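You operate a simulated robot arm through the tools that you are given. There is no shell and no other tool.

Carry out the task below with a simulated robot arm. There is one attempt and no reset: what you move stays moved.

Task
Give pallet 21 three quarter turns and send it to the cross stop.
Fine: turn it on the table, lower the table, then press the turn stop button.

It is judged by the outcome, as a careful person would: the job done as asked, and still so three seconds after it is handed in. It fails if anything else is knocked over, pushed out of place, dropped, spilled or broken.

Robot
A 7-joint arm with a two-finger parallel gripper, fixed in place. Base frame: the origin is on the floor under the middle of its stand, x ahead of it, y to its left, z up. Units: cm, degrees, N and s.
It reaches about 114.7 cm from its shoulder. Its first joint turns from -166.0 to 166.0 degrees. Payload 3.43 kg.
The TCP is the grasp point between the finger pads, 3 cm short of the fingertips. In the tool frame z runs along the fingers and y along their closing line. The gripper opens to 9.4 cm. The fingers are 2.8 cm wide and 1 cm thick; the gripper's body (5 by 9.6 cm) begins 5.5 cm behind the TCP.
Orientation is that of the tool frame in the base frame, as [roll, pitch, yaw] about the fixed x, y, z axes, in that order (R = Rz(yaw) Ry(pitch) Rx(roll)). With the fingers straight down and closing along the base's y, the tool's x points along the base's -x, its y along +y and its z along -z.

Tools
- The arm moves only by the tool drive_tool. Its arguments are lists of equal length, an entry for each row: "delta_rot": the turn, a rotation vector about the base's x, y, z in degrees, a list of three; "translation": the shift along the base's x, y, z in cm, a list of three; "fingers": the gripper command, from -1 (shut) to 1 (fully open), values between in proportion. In form: {"delta_rot": [[ax, ay, az], ...], "translation": [[tx, ty, tz], ...], "fingers": [fingers, ...]}. A call has 1 to 20 rows; each row shifts and turns the commanded pose from where the row before left it. Each row takes 0.2 s and may step no farther than 5 cm and 8.6 degrees from the row before; otherwise, or with a gripper value out of range, the whole call is refused. A pose out of reach is approached as far as the arm can. The call stops where the force on the tool passes 60 N (or 10 N more than at its start, if that is more) or the arm is blocked; 0.2 s more then pass. Each finger travels about 4.5 cm/s and halts on what it meets, pressing with about 24 N; the grip force reading is that of the motor and also rises with nothing between the fingers. The clock runs only during rows and for 0.2 s after the last one: add rows that do not move to give the fingers time. It gives the time, the measured TCP pose, the force on the tool (base axes), the opening and the grip force at its end, in the units of the frame above (readings bear some noise), with the torque about the TCP (base axes, N m) and any sound that the robot's microphone picked up.
- Cameras (640 x 400 px; columns grow to the right, rows downward): "scene" is fixed at [22.09, -65.09, 150.54]; the picture's right is [0.91, -0.42, 0.00], its down [-0.13, -0.27, -0.95] and it looks along [0.40, 0.87, -0.30] (base axes); focal length 320 px, centre (320, 200). "wrist" rides on the gripper at [7.6, 1.4, -10.3] in the tool frame; the picture's right is [-0.18, 0.98, 0.00], its down [-0.75, -0.14, -0.64] and it looks along [-0.63, -0.12, 0.77] (tool axes); focal length 243 px, centre (320, 200).
- capture(camera): a new picture of that camera. The clock stands still meanwhile.
- pixel_to_xyz(camera, pixels): there is no depth. For up to 12 entries [column, row, z] of the newest picture of that camera ("zoom" is the newest enlarged one), the place [x, y] in the base frame at which the ray of that pixel passes the height z, good to about 0.2 cm. The clock stands still meanwhile.
- enlarge(camera, box): a new picture of the part [left, top, right, bottom] of that camera's present view, enlarged. The clock stands still meanwhile.
- hand_in(): hands the job in; it is judged then, once.

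Unless the task says otherwise, let go and move clear before handing in.

The tools are called after "Emit:" as a command line: name --argument value ..., lists and objects as JSON in quotes. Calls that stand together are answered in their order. drive_tool: Moves the arm, as the interface text tells. Its arguments: {"type":"object","properties":{"delta_rot":{"type":"array"},"translation":{"type":"array"},"fingers":{"type":"array"}},"required":["delta_rot","translation","fingers"]} The other tools are called the same way: capture (camera) takes a picture; pixel_to_xyz (camera, pixels) gives the place at which the rays of pixels pass given heights; enlarge (camera, box) takes an enlarged picture of a part of a camera's view; hand_in () hands the job in.

At the start:

```text
clock: 0.0
eef_pos: [31.66, 51.89, 139.86]
tool_rot: [180.0, 0.0, -180.0]
contact_force: [-0.3, 0.4, 0.9]
wrist_torque: [0.0, -0.02, 0.0]
finger_gap: 9.39
grip_force: 0.0
```

scene: 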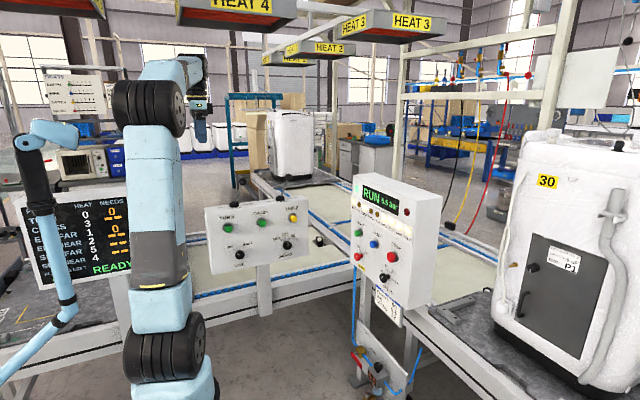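
wrist: 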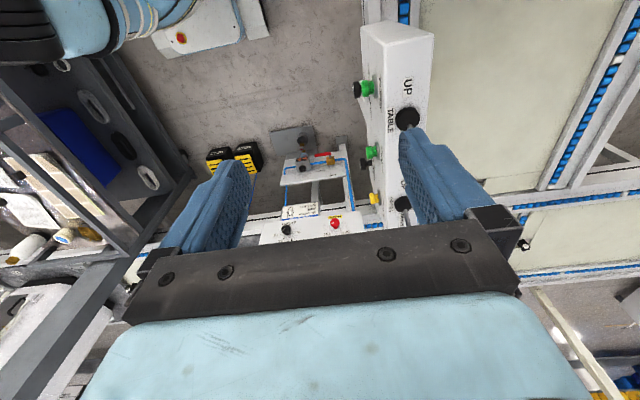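

The scene shows two control boxes (near pixels 255,235 and 390,235) with buttons and a status board at (80,240). I'll enlarge these areas to read the labels before moving anything.

Emit:
enlarge --camera "scene" --box '[195, 180, 325, 280]'

Emit:
enlarge --camera "scene" --box '[335, 165, 455, 330]'

Emit:
enlarge --camera "scene" --box '[10, 60, 140, 300]'

Emit:
enlarge --camera "scene" --box '[230, 90, 390, 200]'

```text
4.00 times, centred on (260, 230) of scene
```

zoom: 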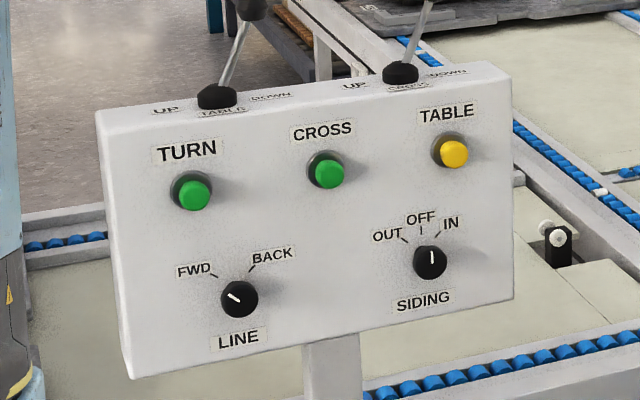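

```text
2.42 times, centred on (395, 248) of scene
```

zoom: 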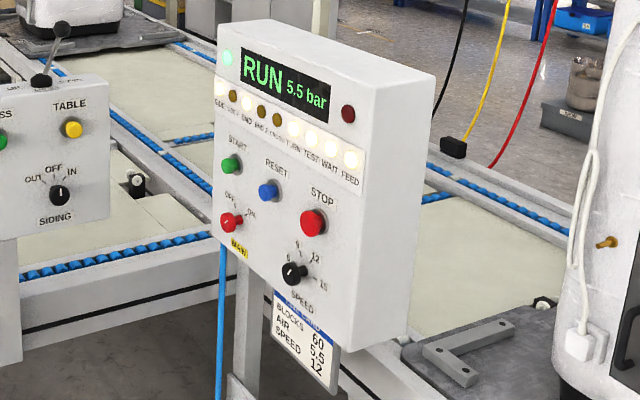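

```text
1.67 times, centred on (75, 180) of scene
```

zoom: 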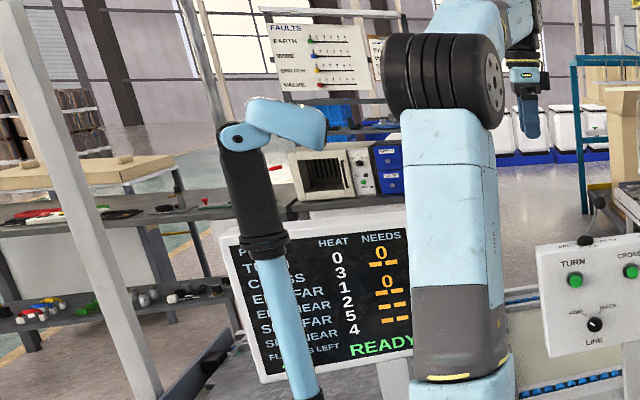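

```text
3.64 times, centred on (310, 145) of scene
```

zoom: 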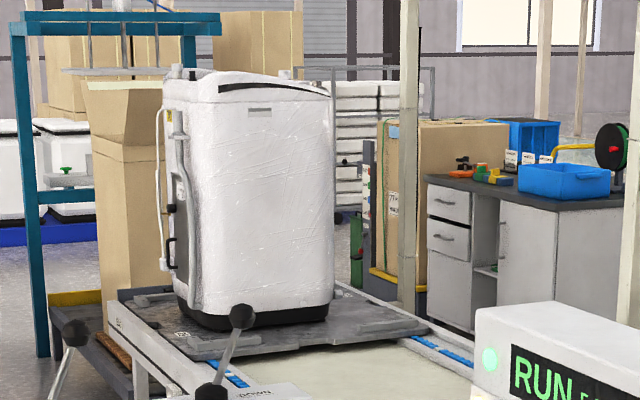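

The button box reads TURN, CROSS, TABLE buttons, LINE and SIDING selectors, and TABLE/CROSS levers on top. I now want details: the status board, the pallet numbers and the far washer, with more zoom.

Emit:
enlarge --camera "scene" --box '[250, 100, 330, 200]'

Emit:
enlarge --camera "scene" --box '[345, 180, 425, 230]'

Emit:
enlarge --camera "scene" --box '[345, 220, 425, 320]'

Emit:
enlarge --camera "scene" --box '[15, 180, 140, 290]'

Emit:
enlarge --camera "scene" --box '[480, 130, 640, 400]'

Emit:
enlarge --camera "wrist" --box '[250, 0, 450, 240]'

```text
4.00 times, centred on (290, 150) of scene
```

zoom: 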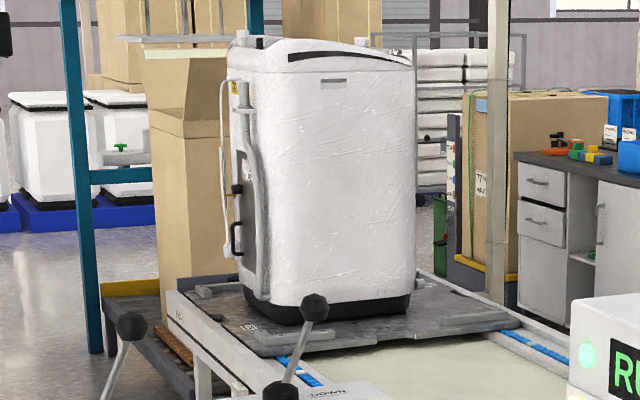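

```text
8.00 times, centred on (385, 205) of scene
```

zoom: 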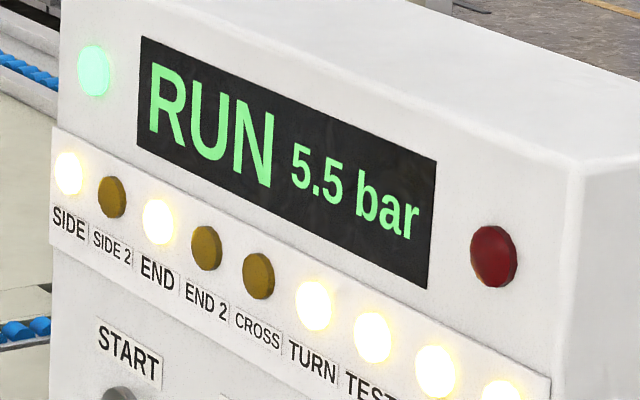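

```text
4.00 times, centred on (385, 270) of scene
```

zoom: 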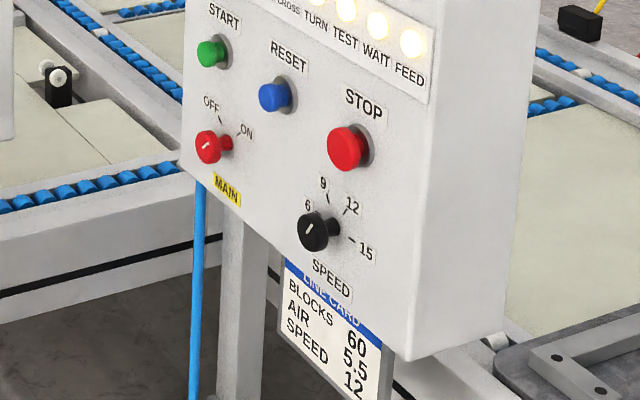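

```text
3.64 times, centred on (78, 235) of scene
```

zoom: 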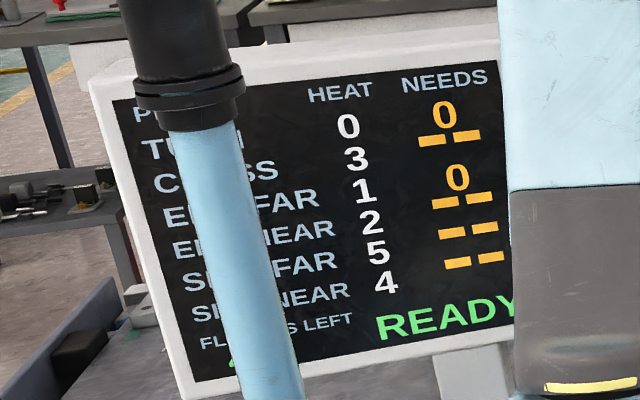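

```text
1.48 times, centred on (560, 265) of scene
```

zoom: 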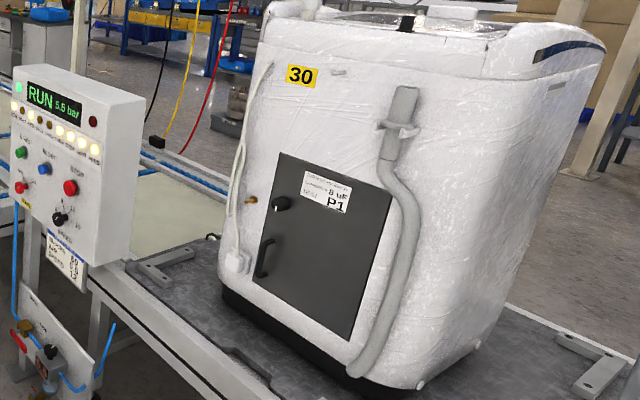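

```text
1.67 times, centred on (350, 120) of wrist
```

zoom: 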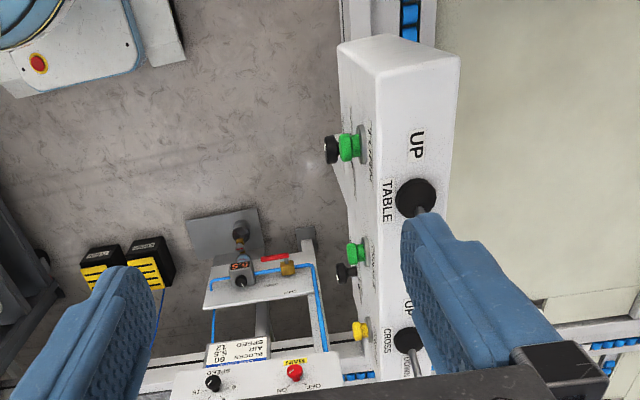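

The yellow TABLE button triangulates to about (66.7, 59.6, 101), and the box faces −y toward the scene camera. I'll turn the wrist toward +y in free air at the present height, so the wrist camera shows the line, the turntable and the pallet numbers.

Emit:
drive_tool --delta_rot '[[0, 0, 8.5], [0, 0, 8.5], [0, 0, 8.5], [0, 0, 8.5], [0, 0, 8.5], [0, 0, 8.5], [0, 0, 8.5], [0, 0, 8.5], [0, 0, 8.5], [0, 0, 8.5], [0, 0, 5]]' --translation '[[0, 0, 0], [0, 0, 0], [0, 0, 0], [0, 0, 0], [0, 0, 0], [0, 0, 0], [0, 0, 0], [0, 0, 0], [0, 0, 0], [0, 0, 0], [0, 0, 0]]' --fingers '[1, 1, 1, 1, 1, 1, 1, 1, 1, 1, 1]'

```text
clock: 2.4
eef_pos: [31.8, 51.96, 139.86]
tool_rot: [-179.9, 0.0, -89.9]
contact_force: [0.4, 0.2, -0.8]
wrist_torque: [-0.02, 0.01, -0.03]
finger_gap: 9.4
grip_force: 0.0
```

The wrist has turned by 90 degrees with no contact. I'll take both pictures now.

Emit:
capture --camera "wrist"

Emit:
capture --camera "scene"

```text
taken
```

wrist: 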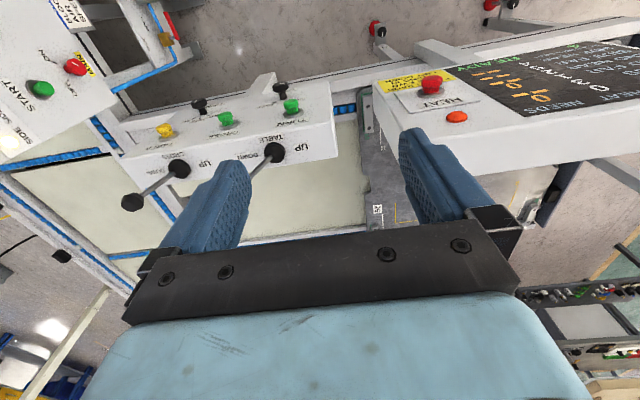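

```text
taken
```

scene: 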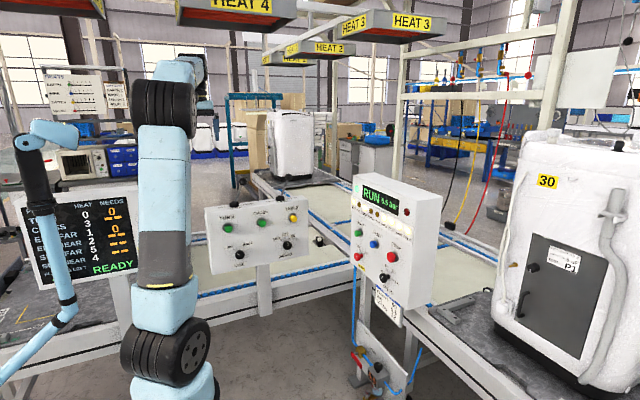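

The wrist view (upside down, far side at the bottom) shows the box top with the two levers and, at (385,200), a dark pallet on the line beyond the HEAT board. I'll lift and tilt the tool toward +y to look along the line and find the turntable and the pallet numbers.

Emit:
drive_tool --delta_rot '[[8, 0, 0], [8, 0, 0], [8, 0, 0], [8, 0, 0], [8, 0, 0]]' --translation '[[0, 0, 4], [0, 0, 4], [0, 0, 4], [0, 0, 3], [0, 0, 0]]' --fingers '[1, 1, 1, 1, 1]'

Emit:
capture --camera "wrist"

```text
clock: 3.6
eef_pos: [31.76, 52.05, 154.93]
tool_rot: [-179.9, 40.1, -90.0]
contact_force: [-0.6, -0.1, -0.8]
wrist_torque: [-0.04, 0.01, 0.02]
finger_gap: 9.41
grip_force: 0.1
```

```text
taken
```

wrist: 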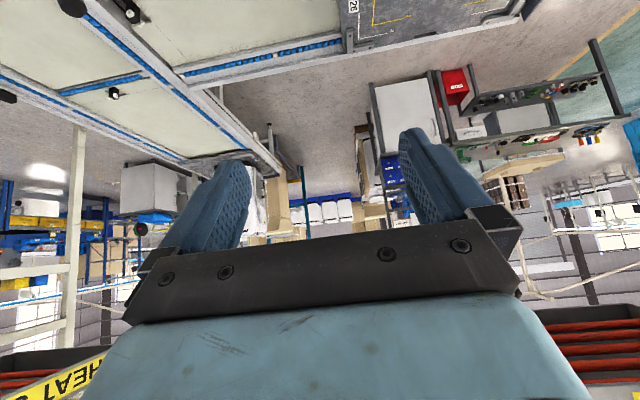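

At (352,8) there is a pallet labelled something like "26". I'll enlarge it and tilt back halfway to see the near part of the line.

Emit:
enlarge --camera "wrist" --box '[300, 0, 540, 60]'

Emit:
drive_tool --delta_rot '[[-8, 0, 0], [-8, 0, 0], [-6, 0, 0]]' --translation '[[0, 0, 1], [0, 0, 1], [0, 0, 0]]' --fingers '[1, 1, 1]'

Emit:
capture --camera "wrist"

```text
2.67 times, centred on (420, 30) of wrist
```

zoom: 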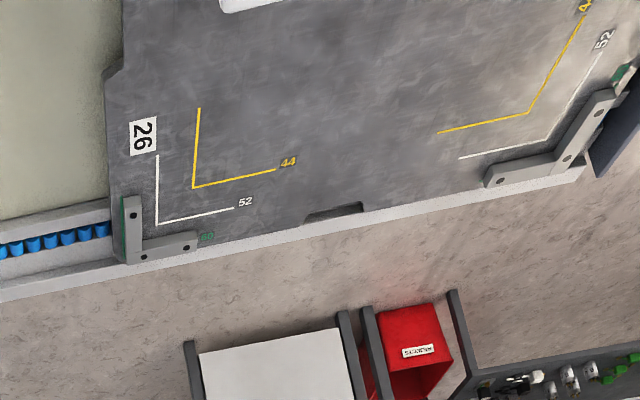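

```text
clock: 4.4
eef_pos: [31.69, 51.91, 156.89]
tool_rot: [-180.0, 18.0, -90.0]
contact_force: [0.5, -0.1, 0.7]
wrist_torque: [0.04, -0.04, -0.01]
finger_gap: 9.39
grip_force: 0.1
```

```text
taken
```

wrist: 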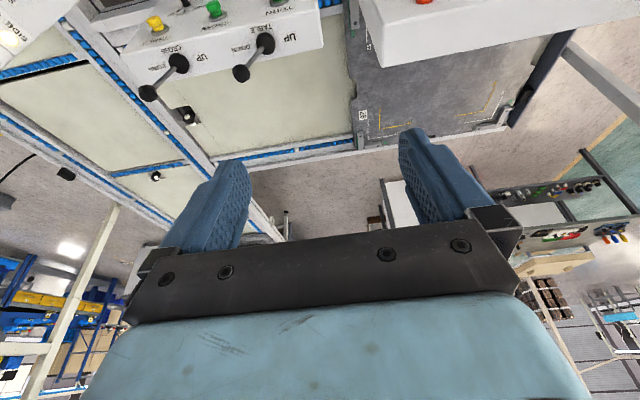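

Pallet 26 is empty and sits at low x on plain belt, so it is not the one I'm after. I'll turn the wrist back toward +x and tilt up to look at the right-hand part of the line and its pallet numbers.

Emit:
drive_tool --delta_rot '[[-8, 0, 0], [-8, 0, 0], [-2, 0, 0], [0, 0, -8.5], [0, 0, -8.5], [0, 0, -8.5], [0, 0, -8.5], [0, 0, -8.5], [0, 0, -8.5], [0, 0, -8.5], [0, 0, -8.5], [0, 0, -8.5], [0, 0, -8.5], [0, 0, -5], [0, -8, 0], [0, -8, 0], [0, -4, 0]]' --translation '[[0, 0, 0], [0, 0, 0], [0, 0, 0], [0, 0, 0], [0, -2, 0], [0, -2, 0], [0, -2, 0], [0, -2, 0], [0, -2, 0], [0, -2, 0], [0, -2, 0], [0, -2, 0], [0, -2, 0], [0, -2, 0], [0, 0, 0], [0, 0, 0], [0, 0, 0]]' --fingers '[1, 1, 1, 1, 1, 1, 1, 1, 1, 1, 1, 1, 1, 1, 1, 1, 1]'

Emit:
capture --camera "wrist"

Emit:
enlarge --camera "scene" --box '[420, 270, 560, 400]'

Emit:
enlarge --camera "scene" --box '[255, 165, 345, 200]'

```text
clock: 8.0
eef_pos: [29.63, 29.97, 153.91]
tool_rot: [-179.0, 27.0, -179.6]
contact_force: [-0.4, 0.1, 1.6]
wrist_torque: [0.02, 0.01, 0.0]
finger_gap: 9.37
grip_force: 0.1
out of reach, approached as far as the arm can: row 1, 2, 3, 13
```

```text
taken
```

wrist: 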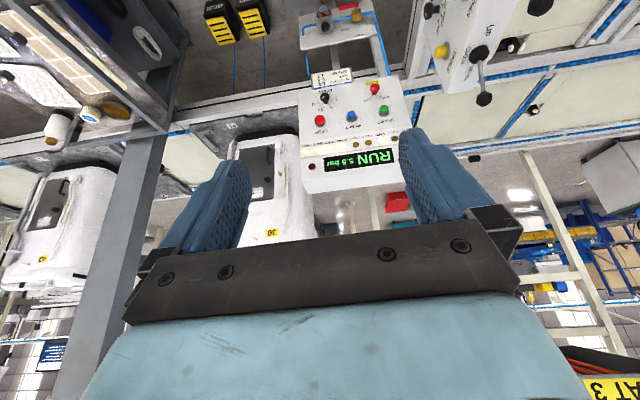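

```text
3.08 times, centred on (490, 335) of scene
```

zoom: 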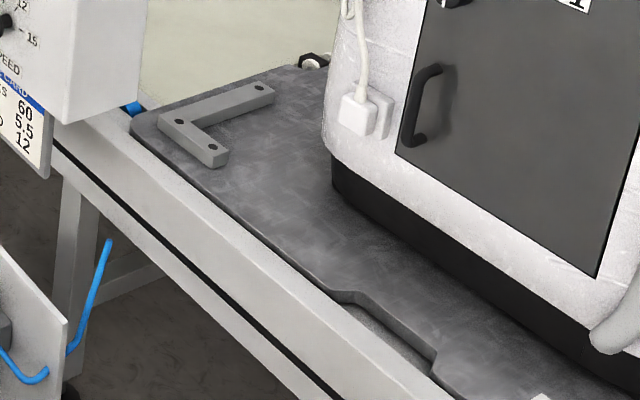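

```text
7.11 times, centred on (300, 182) of scene
```

zoom: 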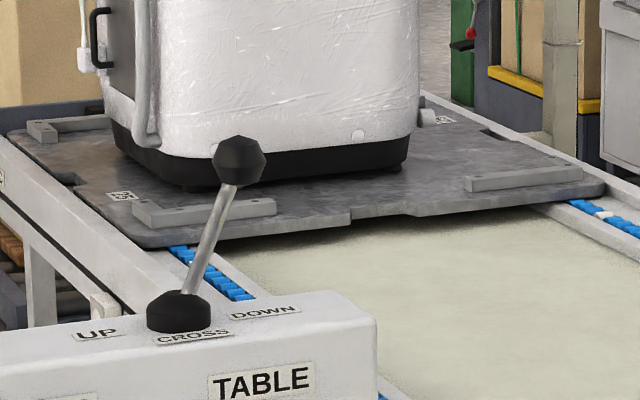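

In the wrist view a pallet label is visible at (232,127), next to the washer with tag 30, and a second washer stands at (60,230). I'll enlarge those.

Emit:
enlarge --camera "wrist" --box '[180, 90, 320, 250]'

Emit:
enlarge --camera "wrist" --box '[0, 130, 170, 300]'

Emit:
enlarge --camera "wrist" --box '[400, 0, 640, 150]'

Emit:
enlarge --camera "wrist" --box '[290, 0, 420, 200]'

```text
2.50 times, centred on (250, 170) of wrist
```

zoom: 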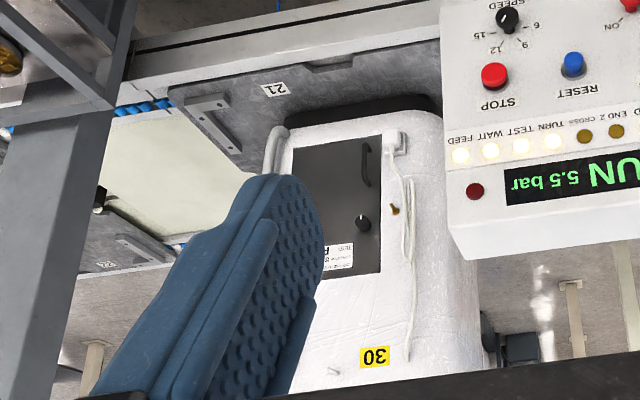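

```text
2.35 times, centred on (85, 215) of wrist
```

zoom: 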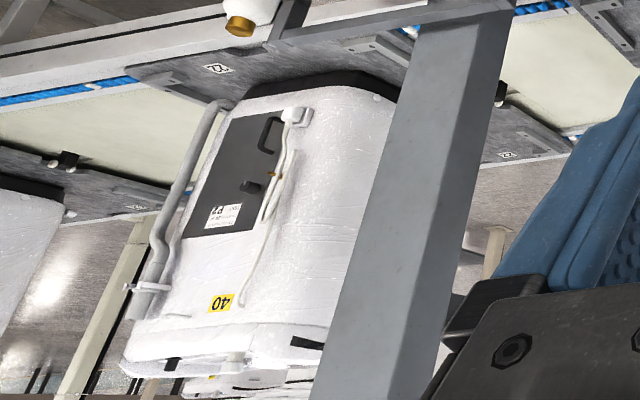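

```text
2.67 times, centred on (520, 75) of wrist
```

zoom: 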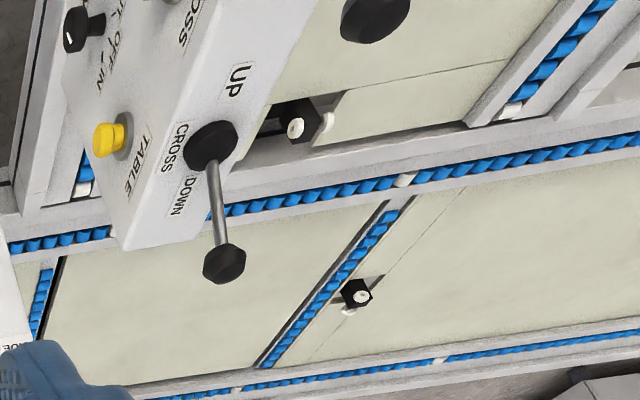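

```text
2.00 times, centred on (355, 100) of wrist
```

zoom: 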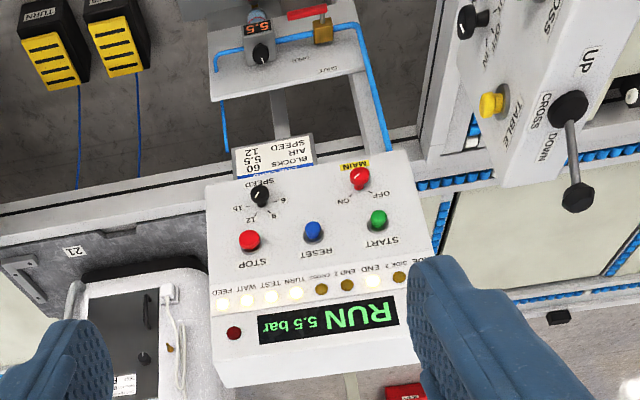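

Pallet 21 carries the washer tagged 30 and stands at the TURN stop beside the RUN panel. There are also two yellow-striped boxes at wrist (220,20)/(253,15), one labelled "TURN…", so I'll enlarge those and the TABLE controls.

Emit:
enlarge --camera "wrist" --box '[195, 0, 285, 56]'

Emit:
enlarge --camera "scene" --box '[320, 300, 440, 400]'

Emit:
enlarge --camera "wrist" --box '[300, 0, 400, 62]'

```text
7.11 times, centred on (240, 28) of wrist
```

zoom: 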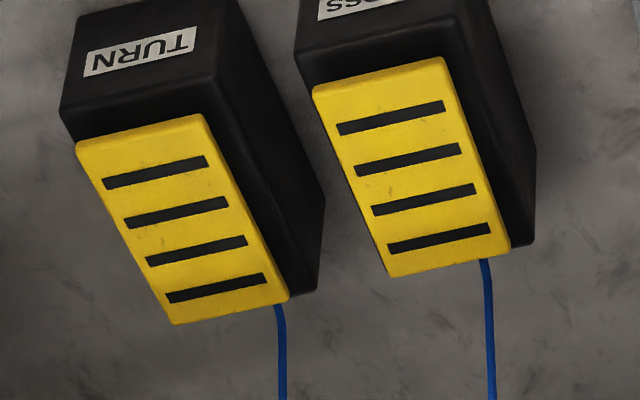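

```text
4.00 times, centred on (380, 350) of scene
```

zoom: 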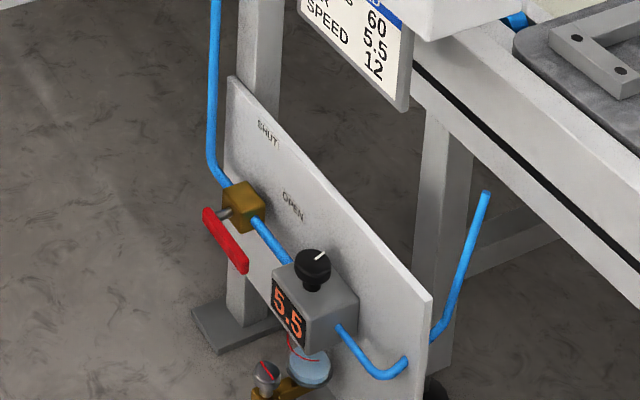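

```text
6.40 times, centred on (350, 31) of wrist
```

zoom: 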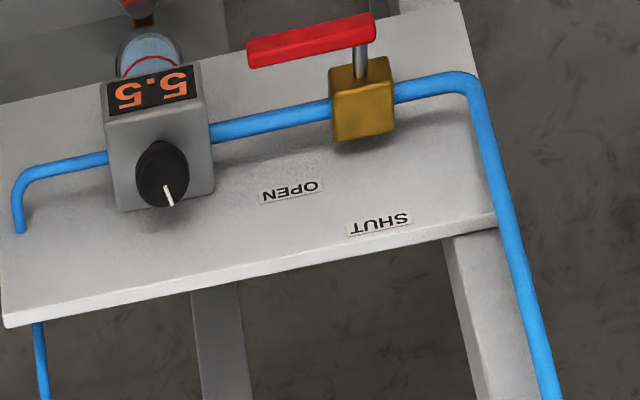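

The pedals on the floor read TURN and CROSS, and the air plate shows 5.5 bar with an OPEN/SHUT valve; I'll leave all of those alone. Next I'll untilt and turn the camera diagonally toward the button box, to triangulate both levers and the buttons against the scene view.

Emit:
drive_tool --delta_rot '[[0, 8, 0], [0, 8, 0], [0, 4, 0], [0, 0, 8], [0, 0, 8], [0, 0, 8], [0, 0, 8], [0, 0, 8], [0, 0, 8], [0, 0, 8]]' --translation '[[0, 0, -4], [0, 0, -4], [0, 0, 0], [2, 0, 0], [2, 0, 0], [2, 0, 0], [2, 0, 0], [0, 0, 0], [0, 0, 0], [0, 0, 0]]' --fingers '[1, 1, 1, 1, 1, 1, 1, 1, 1, 1]'

Emit:
capture --camera "wrist"

Emit:
capture --camera "scene"

```text
clock: 10.2
eef_pos: [37.5, 30.07, 145.81]
tool_rot: [-179.2, 6.8, -123.4]
contact_force: [-0.7, -0.2, 0.4]
wrist_torque: [0.02, -0.05, 0.02]
finger_gap: 9.39
grip_force: 0.2
```

```text
taken
```

wrist: 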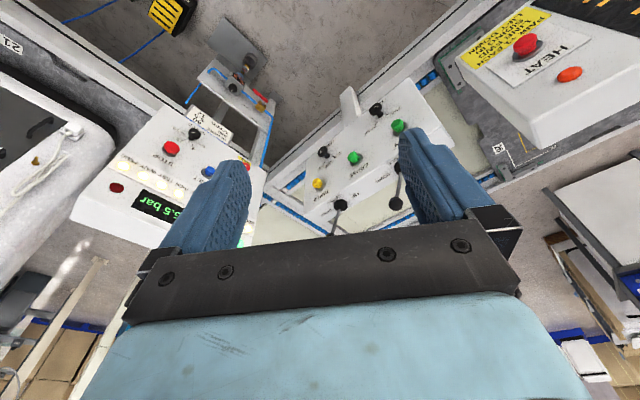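

```text
taken
```

scene: 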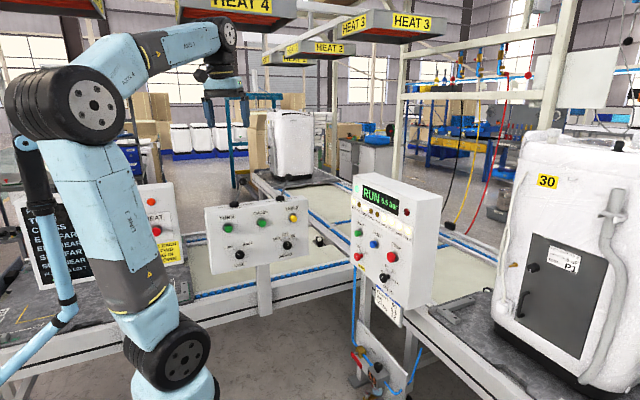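

Both control faces are in view now, with levers at wrist (340,205) and (396,203), and there's a warning sign near the HEAT button at (505,40). I'll enlarge to read it and localise the levers and buttons.

Emit:
enlarge --camera "wrist" --box '[450, 0, 600, 94]'

Emit:
enlarge --camera "wrist" --box '[290, 80, 450, 240]'

Emit:
enlarge --camera "scene" --box '[205, 170, 305, 232]'

Emit:
enlarge --camera "scene" --box '[130, 180, 210, 270]'

```text
4.26 times, centred on (525, 47) of wrist
```

zoom: 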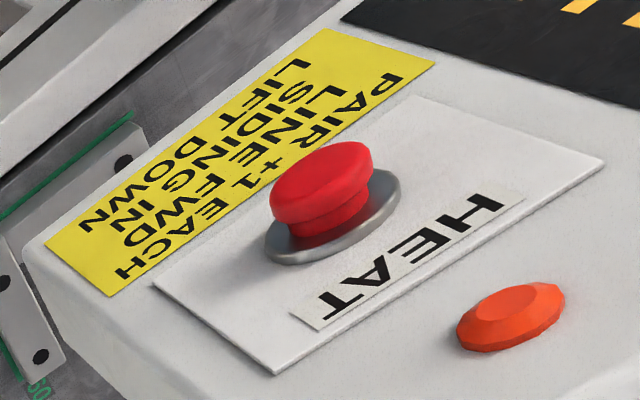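

```text
2.50 times, centred on (370, 160) of wrist
```

zoom: 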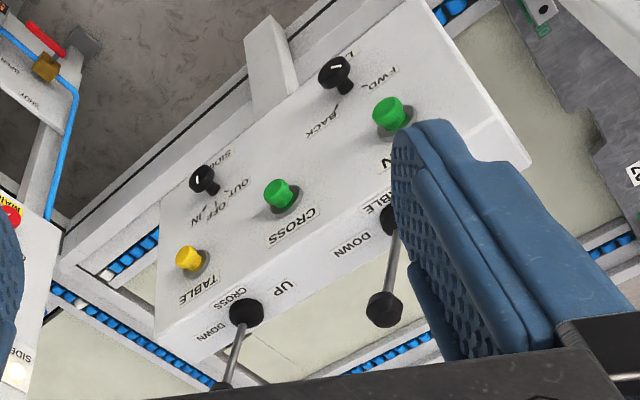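

```text
6.40 times, centred on (255, 201) of scene
```

zoom: 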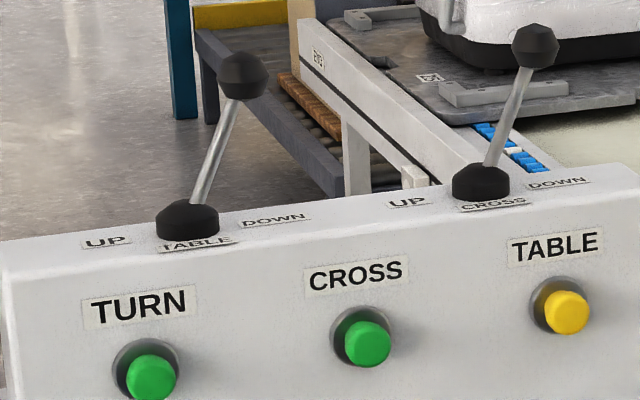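

```text
4.44 times, centred on (170, 225) of scene
```

zoom: 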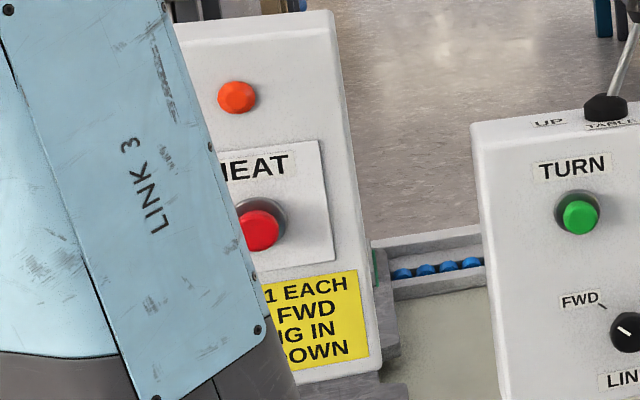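

The sign concerns the heater only, and both levers lean to +x, i.e. DOWN, so the table is down now. I'll triangulate TABLE button, TURN button and TABLE lever ball from both cameras.

Emit:
pixel_to_xyz --camera "scene" --pixels '[[293.6, 218.5, 100], [293.6, 218.5, 104], [228.4, 228.8, 100], [228.4, 228.8, 104], [262.5, 223.7, 100], [262.5, 223.7, 104], [242.97, 181.6, 110], [242.97, 181.6, 120], [234.4, 203.3, 105], [234.4, 203.3, 115], [288.6, 176.8, 110], [288.6, 176.8, 120]]'

Emit:
pixel_to_xyz --camera "wrist" --pixels '[[316.8, 183.2, 100], [316.8, 183.2, 104], [397.2, 125.2, 100], [397.2, 125.2, 104], [353.6, 157.2, 100], [353.6, 157.2, 104], [395.6, 203.2, 110], [395.6, 203.2, 120], [400, 168, 105], [400, 168, 115], [340.4, 204.8, 105], [340.4, 204.8, 115]]'

```text
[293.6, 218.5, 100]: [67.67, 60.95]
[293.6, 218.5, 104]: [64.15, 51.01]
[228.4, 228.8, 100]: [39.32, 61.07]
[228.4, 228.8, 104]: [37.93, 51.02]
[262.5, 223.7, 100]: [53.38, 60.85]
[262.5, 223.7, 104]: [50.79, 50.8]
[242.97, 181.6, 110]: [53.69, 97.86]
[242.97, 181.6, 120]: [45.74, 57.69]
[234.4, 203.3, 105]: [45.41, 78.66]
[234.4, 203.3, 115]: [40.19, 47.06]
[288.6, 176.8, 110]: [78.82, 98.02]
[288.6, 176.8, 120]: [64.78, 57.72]
```

```text
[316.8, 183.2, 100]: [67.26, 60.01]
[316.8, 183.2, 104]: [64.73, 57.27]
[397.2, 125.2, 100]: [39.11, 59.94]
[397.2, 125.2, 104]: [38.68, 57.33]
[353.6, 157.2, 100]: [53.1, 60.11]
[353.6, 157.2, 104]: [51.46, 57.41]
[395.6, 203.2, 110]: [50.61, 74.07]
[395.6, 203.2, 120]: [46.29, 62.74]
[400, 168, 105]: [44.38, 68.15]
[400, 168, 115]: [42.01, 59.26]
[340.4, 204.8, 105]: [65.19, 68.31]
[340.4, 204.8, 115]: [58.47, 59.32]
```

TABLE button is at about (67.1, 59.6, 100.5), TURN button at (39.1, 59.5, 100.6), and the TABLE lever runs from base (43.1, 64, 109.6) to ball (47.1, 64.7, 118.2), leaning to DOWN. Next I'll locate the RUN panel so that the arm can avoid it.

Emit:
enlarge --camera "wrist" --box '[40, 60, 280, 260]'

Emit:
pixel_to_xyz --camera "scene" --pixels '[[392, 257, 90], [392, 257, 100], [373.75, 243.75, 90], [373.75, 243.75, 100], [406.25, 211.9, 100], [406.25, 211.9, 115], [355, 175, 115], [355, 175, 125], [403, 307, 75], [403, 307, 85], [350, 262, 80], [350, 262, 90]]'

Emit:
pixel_to_xyz --camera "wrist" --pixels '[[171, 148, 90], [171, 148, 100], [207, 171, 90], [207, 171, 100], [116, 188, 100], [116, 188, 115]]'

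```text
2.00 times, centred on (160, 160) of wrist
```

zoom: 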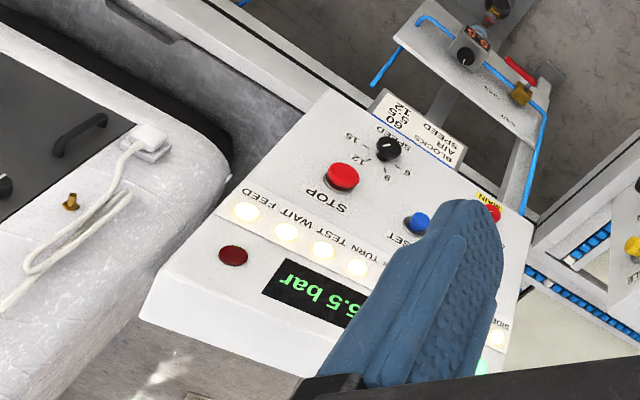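

```text
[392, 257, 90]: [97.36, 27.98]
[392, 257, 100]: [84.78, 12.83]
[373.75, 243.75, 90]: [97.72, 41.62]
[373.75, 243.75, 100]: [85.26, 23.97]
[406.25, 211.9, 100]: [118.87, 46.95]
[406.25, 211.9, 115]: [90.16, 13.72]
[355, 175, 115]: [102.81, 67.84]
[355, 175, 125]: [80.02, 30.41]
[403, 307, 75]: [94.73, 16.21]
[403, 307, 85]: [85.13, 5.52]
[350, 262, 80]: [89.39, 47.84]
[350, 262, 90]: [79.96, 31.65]
```

```text
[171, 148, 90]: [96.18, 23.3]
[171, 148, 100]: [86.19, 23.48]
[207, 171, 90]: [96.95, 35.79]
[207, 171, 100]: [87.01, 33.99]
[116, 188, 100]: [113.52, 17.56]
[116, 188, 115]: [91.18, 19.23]
```

The RUN panel face is at x≈94.5 (STOP at (93.3, 23.4, 93)), so it is well clear of the button box. I'll straighten the tool to point straight down, shut the fingers and travel high to a point on the +x side of the TABLE lever.

Emit:
drive_tool --delta_rot '[[-5.2, 4.4, 0], [0, 0, -8.1], [0, 0, -8.1], [0, 0, -8.1], [0, 0, -8.1], [0, 0, -8.1], [0, 0, -8.1], [0, 0, -8], [0, 0, 0], [0, 0, 0]]' --translation '[[1, 3, 0], [2, 4, 0], [2, 4, 0], [2, 4, 0], [2, 4, 0], [2, 4, 0], [2, 4, 0], [2, 4, 0], [1.5, 3.4, 0], [0, 0, 0]]' --fingers '[0, -1, -1, -1, -1, -1, -1, -1, -1, -1]'

Emit:
capture --camera "wrist"

Emit:
capture --camera "scene"

```text
clock: 12.4
eef_pos: [48.52, 54.8, 144.81]
tool_rot: [-179.9, 0.2, 179.9]
contact_force: [0.3, 0.3, 0.1]
wrist_torque: [-0.06, -0.03, -0.03]
finger_gap: 0.02
grip_force: 24.3
out of reach, approached as far as the arm can: row 7, 8, 9
```

```text
taken
```

wrist: 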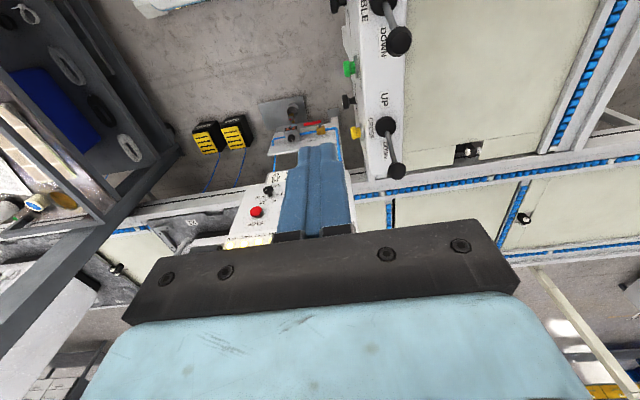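

```text
taken
```

scene: 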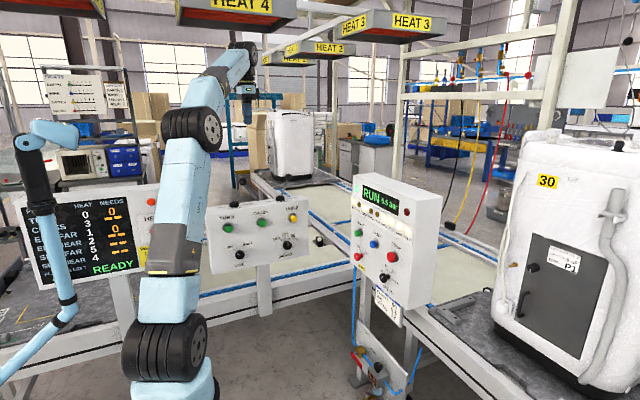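

The fingers are shut and the tool points straight down at (48.5, 54.8, 144.8), with both lever balls in view at (398,40) and (396,170). I'll refine their places from this view.

Emit:
enlarge --camera "wrist" --box '[340, 0, 440, 190]'

Emit:
pixel_to_xyz --camera "wrist" --pixels '[[398, 40, 116], [398, 40, 118], [398, 40, 120], [396, 170, 116], [396, 170, 118], [396, 170, 120], [386, 127, 108], [386, 127, 110], [357, 132, 100], [357, 132, 102], [350, 68, 100], [350, 68, 102]]'

```text
2.11 times, centred on (390, 95) of wrist
```

zoom: 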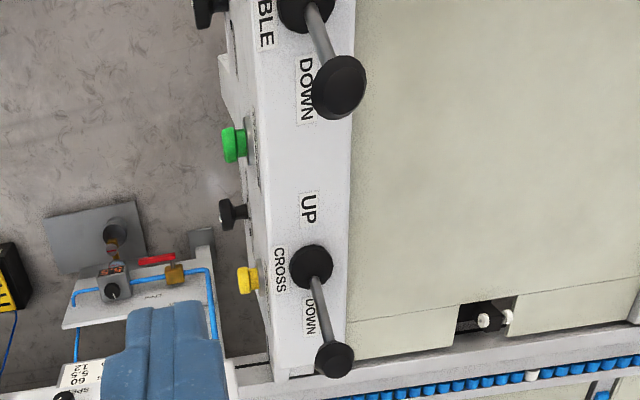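

```text
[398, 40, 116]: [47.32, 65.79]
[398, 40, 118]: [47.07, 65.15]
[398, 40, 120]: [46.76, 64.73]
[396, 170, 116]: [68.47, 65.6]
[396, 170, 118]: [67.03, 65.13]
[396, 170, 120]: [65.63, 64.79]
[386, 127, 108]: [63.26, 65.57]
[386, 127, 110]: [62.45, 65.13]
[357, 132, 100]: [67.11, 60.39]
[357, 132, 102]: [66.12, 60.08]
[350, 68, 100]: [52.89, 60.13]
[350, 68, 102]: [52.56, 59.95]
```

The TABLE ball is confirmed at (47.0, 65.0, 118.2) and the CROSS ball at (67, 65, 118). I'll go to x≈53, y≈65 between them and come down to z≈118.

Emit:
drive_tool --delta_rot '[[0, 0, 0], [0, 0, 0], [0, 0, 0], [0, 0, 0], [0, 0, 0], [0, 0, 0], [0, 0, 0], [0, 0, 0], [0, 0, 0]]' --translation '[[1, 0, -4], [1, 2, -4], [1.5, 3, -3.5], [1.5, 3, -1], [0, 2.2, -2], [0, 0, -4], [0, 0, -4], [0, 0, -4], [0, 0, 0]]' --fingers '[-1, -1, -1, -1, -1, -1, -1, -1, -1]'

Emit:
capture --camera "wrist"

Emit:
enlarge --camera "scene" --box '[205, 130, 305, 232]'

```text
clock: 14.4
eef_pos: [53.74, 65.29, 118.2]
tool_rot: [-179.8, 0.1, 179.8]
contact_force: [0.5, -0.2, 0.2]
wrist_torque: [0.03, -0.02, 0.0]
finger_gap: 0.0
grip_force: 23.9
```

```text
taken
```

wrist: 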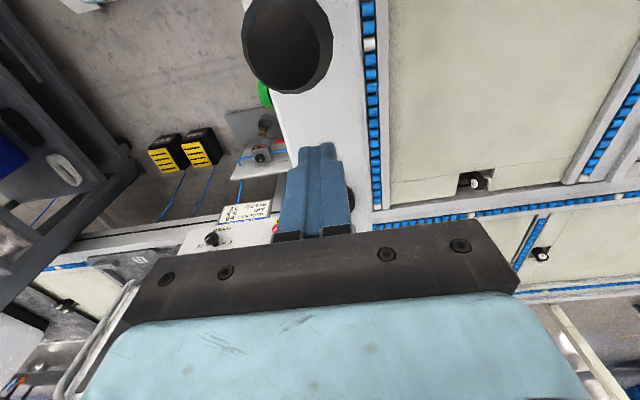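

```text
3.92 times, centred on (255, 181) of scene
```

zoom: 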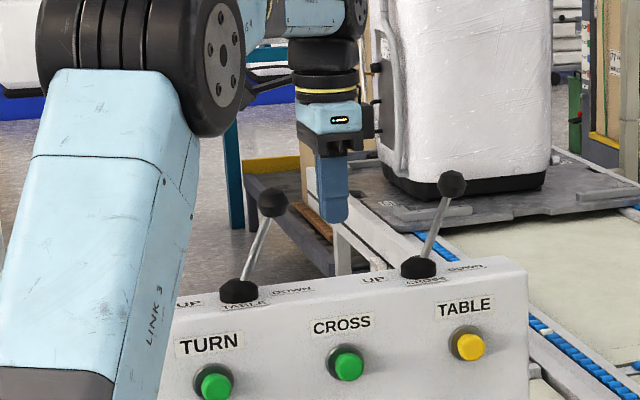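

The shut fingers are beside the TABLE ball on its +x side. Now I'll push the lever toward −x (UP) in small steps.

Emit:
drive_tool --delta_rot '[[0, 0, 0], [0, 0, 0], [0, 0, 0], [0, 0, 0], [0, 0, 0], [0, 0, 0], [0, 0, 0], [0, 0, 0], [0, 0, 0], [0, 0, 0]]' --translation '[[-1.5, 0, 0], [-1.5, 0, 0], [-1, 0, 0], [-1, 0, 0], [-1, 0, 0], [-1, 0, 0], [-1, 0, 0], [-1, 0, 0], [-1, 0, 0], [-0.7, 0, 0]]' --fingers '[-1, -1, -1, -1, -1, -1, -1, -1, -1, -1]'

Emit:
capture --camera "wrist"

Emit:
capture --camera "scene"

Emit:
enlarge --camera "scene" --box '[205, 130, 305, 232]'

```text
clock: 16.6
eef_pos: [43.01, 64.85, 118.31]
tool_rot: [-179.9, 0.2, 179.8]
contact_force: [-0.5, 0.4, 0.3]
wrist_torque: [0.0, -0.01, 0.02]
finger_gap: 0.0
grip_force: 24.2
```

```text
taken
```

wrist: 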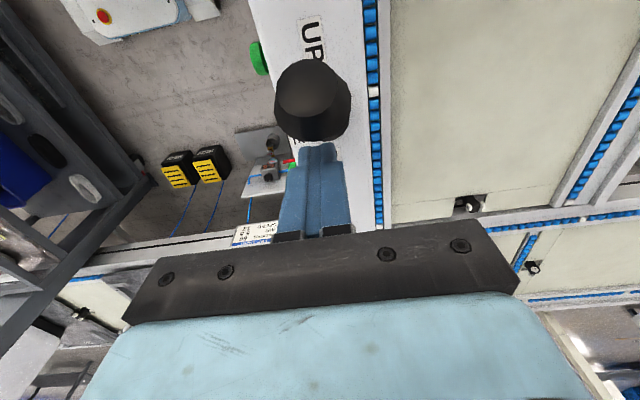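

```text
taken
```

scene: 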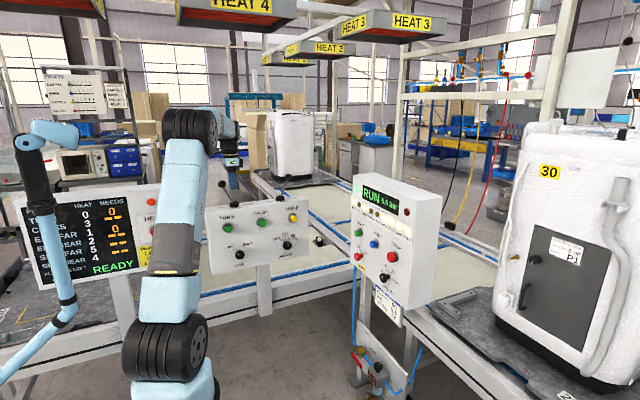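

```text
3.92 times, centred on (255, 181) of scene
```

zoom: 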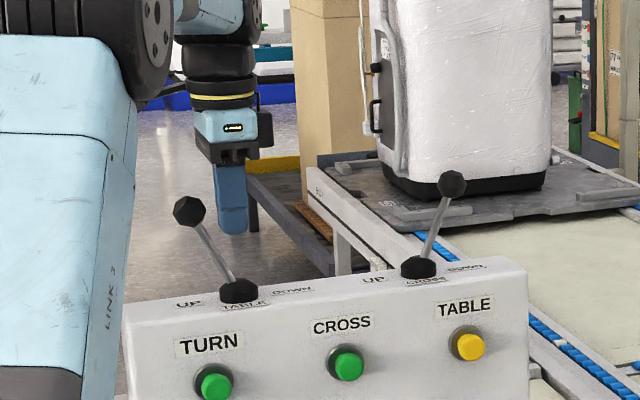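

The TABLE lever now leans to UP (scene zoom ball at (190,212)) and the washer on pallet 21 has risen (tag 30 moved from row 181 to 171), so the table is up. I'll lift away, back off to y≈45 and turn the wrist so that the camera ends up on top when the tool is level.

Emit:
drive_tool --delta_rot '[[0, 0, 0], [0, 0, 0], [0, 0, 0], [0, 0, 0], [0, 0, -8.5], [0, 0, -8.5], [0, 0, -8.5], [0, 0, -8.5], [0, 0, -8.5], [0, 0, -8.5], [0, 0, -8.5], [0, 0, -8.5], [0, 0, -8.5], [0, 0, -8.5], [0, 0, -5]]' --translation '[[1, 0, 2], [0.5, 0, 4.5], [0, 0, 4.5], [0, 0, 4.5], [0.5, -3, 0], [0.5, -3, 0], [0.5, -3, 0], [0.5, -3, 0], [0.5, -3, 0], [0.5, -3, 0], [0.5, -2, 0], [0, 0, 0], [0, 0, 0], [0, 0, 0], [0, 0, 0]]' --fingers '[-1, -1, -1, -1, -1, -1, -1, -1, -1, -1, -1, -1, -1, -1, -1]'

Emit:
capture --camera "scene"

```text
clock: 19.8
eef_pos: [47.91, 44.95, 133.6]
tool_rot: [-179.9, 0.1, 89.7]
contact_force: [0.2, 0.6, 0.9]
wrist_torque: [-0.02, 0.0, 0.02]
finger_gap: 0.0
grip_force: 23.9
```

```text
taken
```

scene: 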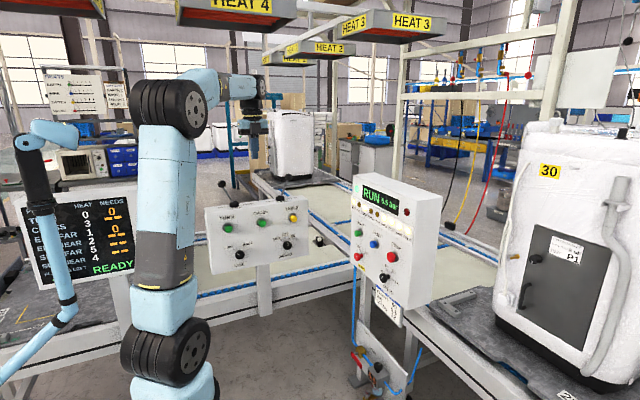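

The wrist turned cleanly to yaw 90. Next I'll tilt the tool level toward +y at this height, sliding over to x≈67 in front of the TABLE button but well back from it.

Emit:
drive_tool --delta_rot '[[8.2, 0, 0], [8.2, 0, 0], [8.2, 0, 0], [8.2, 0, 0], [8.2, 0, 0], [8.2, 0, 0], [8.2, 0, 0], [8.2, 0, 0], [8.2, 0, 0], [8.2, 0, 0], [8, 0, 0]]' --translation '[[1.8, 0, 0], [1.8, 0, 0], [1.8, 0, 0], [1.8, 0, 0], [1.8, 0, 0], [1.8, 0, 0], [1.8, 0, 0], [1.8, 0, 0], [1.8, 0, 0], [1.8, 0, 0], [1.2, 0, 0]]' --fingers '[-1, -1, -1, -1, -1, -1, -1, -1, -1, -1, -1]'

Emit:
capture --camera "scene"

Emit:
capture --camera "wrist"

```text
clock: 22.2
eef_pos: [67.17, 44.84, 133.79]
tool_rot: [-88.5, -89.8, -1.5]
contact_force: [-0.3, 0.0, -0.1]
wrist_torque: [-0.05, -0.01, -0.02]
finger_gap: 0.0
grip_force: 23.8
```

```text
taken
```

scene: 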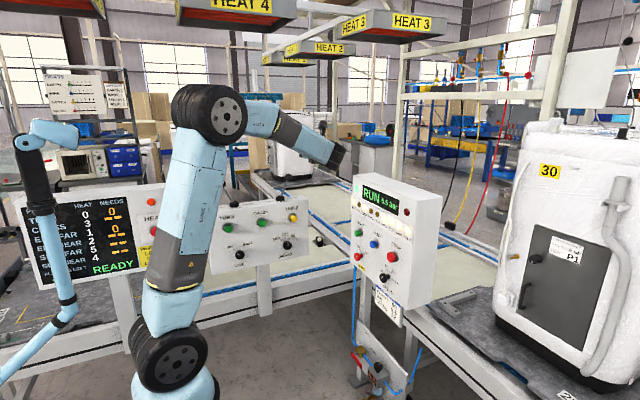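

```text
taken
```

wrist: 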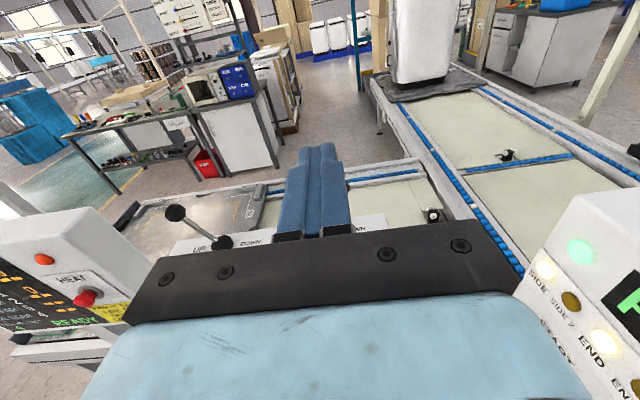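

The tool is level, pointing at +y, with the camera on top and the view upright. I'll lower to the button's height, z≈100.5, at y≈45.

Emit:
drive_tool --delta_rot '[[0, 0, 0], [0, 0, 0], [0, 0, 0], [0, 0, 0], [0, 0, 0], [0, 0, 0], [0, 0, 0], [0, 0, 0], [0, 0, 0]]' --translation '[[0, 0, -4], [0, 0, -4], [0, 0, -4], [0, 0, -4], [0, 0, -4], [0, 0, -4], [0, 0, -4], [0, 0, -4], [0, 0, -1.3]]' --fingers '[-1, -1, -1, -1, -1, -1, -1, -1, -1]'

Emit:
capture --camera "scene"

Emit:
capture --camera "wrist"

```text
clock: 24.2
eef_pos: [67.16, 44.72, 100.36]
tool_rot: [-115.4, -89.8, 25.6]
contact_force: [-0.1, 0.5, 0.5]
wrist_torque: [-0.01, 0.04, -0.01]
finger_gap: 0.0
grip_force: 23.8
```

```text
taken
```

scene: 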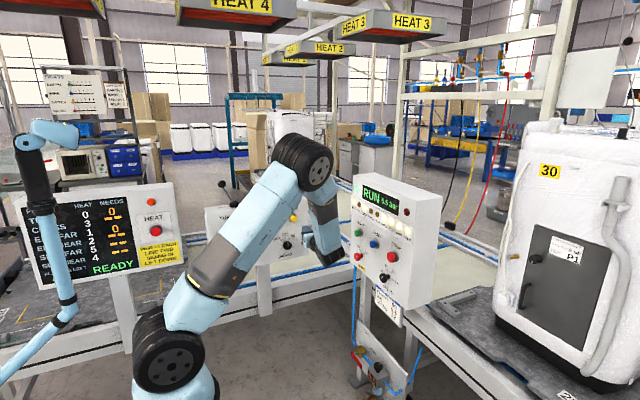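

```text
taken
```

wrist: 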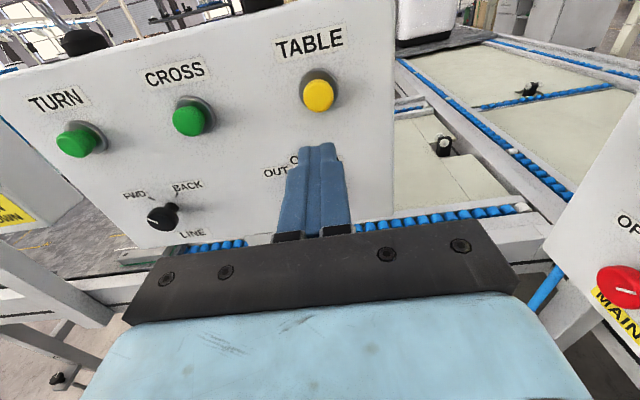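

The fingers are lined up with the yellow TABLE button (predicted at pixel (319,97), seen at (318,92)). I'll advance to just short of the cap first.

Emit:
drive_tool --delta_rot '[[0, 0, 0], [0, 0, 0], [0, 0, 0], [0, 0, 0]]' --translation '[[0, 3, 0.3], [0, 3, 0], [0, 2, 0], [0, 1.5, 0]]' --fingers '[-1, -1, -1, -1]'

Emit:
capture --camera "wrist"

Emit:
enlarge --camera "scene" --box '[430, 130, 640, 400]'

```text
clock: 25.2
eef_pos: [67.2, 54.19, 100.56]
tool_rot: [-115.4, -89.8, 25.4]
contact_force: [0.0, -0.8, 0.1]
wrist_torque: [-0.02, 0.01, -0.01]
finger_gap: 0.0
grip_force: 24.0
```

```text
taken
```

wrist: 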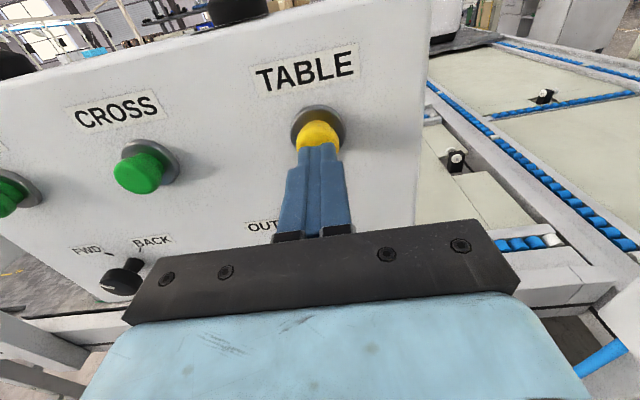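

```text
1.48 times, centred on (535, 265) of scene
```

zoom: 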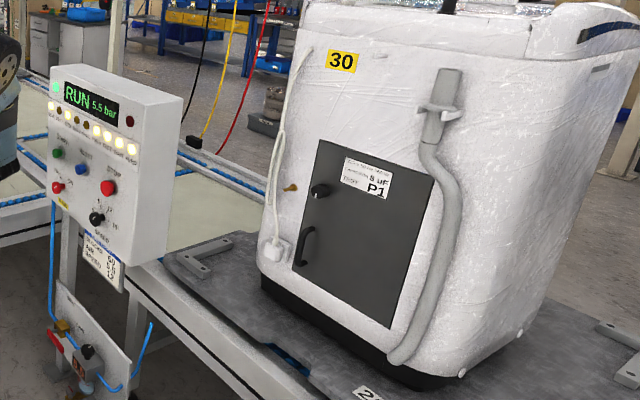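

The fingertips are about 1–2 cm short of the yellow cap and a touch low, so I'll raise by 0.5 and press in small steps, watching the force.

Emit:
drive_tool --delta_rot '[[0, 0, 0], [0, 0, 0], [0, 0, 0], [0, 0, 0]]' --translation '[[0, 0, 0.5], [0, 0.5, 0], [0, 0.5, 0], [0, 0.5, 0]]' --fingers '[-1, -1, -1, -1]'

```text
clock: 26.2
eef_pos: [67.1, 55.78, 101.25]
tool_rot: [-116.4, -89.8, 26.4]
contact_force: [0.0, -1.0, -0.9]
wrist_torque: [-0.02, -0.02, 0.0]
finger_gap: 0.0
grip_force: 23.7
```

No contact yet at y=55.8 (tips at 58.8). I'll go on in 0.3 cm steps.

Emit:
drive_tool --delta_rot '[[0, 0, 0], [0, 0, 0]]' --translation '[[0, 0.3, 0], [0, 0.3, 0]]' --fingers '[-1, -1]'

Emit:
capture --camera "wrist"

```text
clock: 26.8
eef_pos: [67.05, 56.5, 101.29]
tool_rot: [-112.2, -89.8, 22.1]
contact_force: [1.2, -3.6, -0.2]
wrist_torque: [-0.04, -0.04, -0.01]
finger_gap: 0.0
grip_force: 23.6
```

```text
taken
```

wrist: 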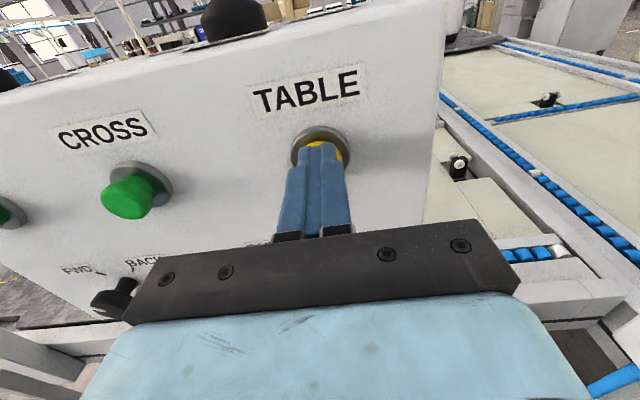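

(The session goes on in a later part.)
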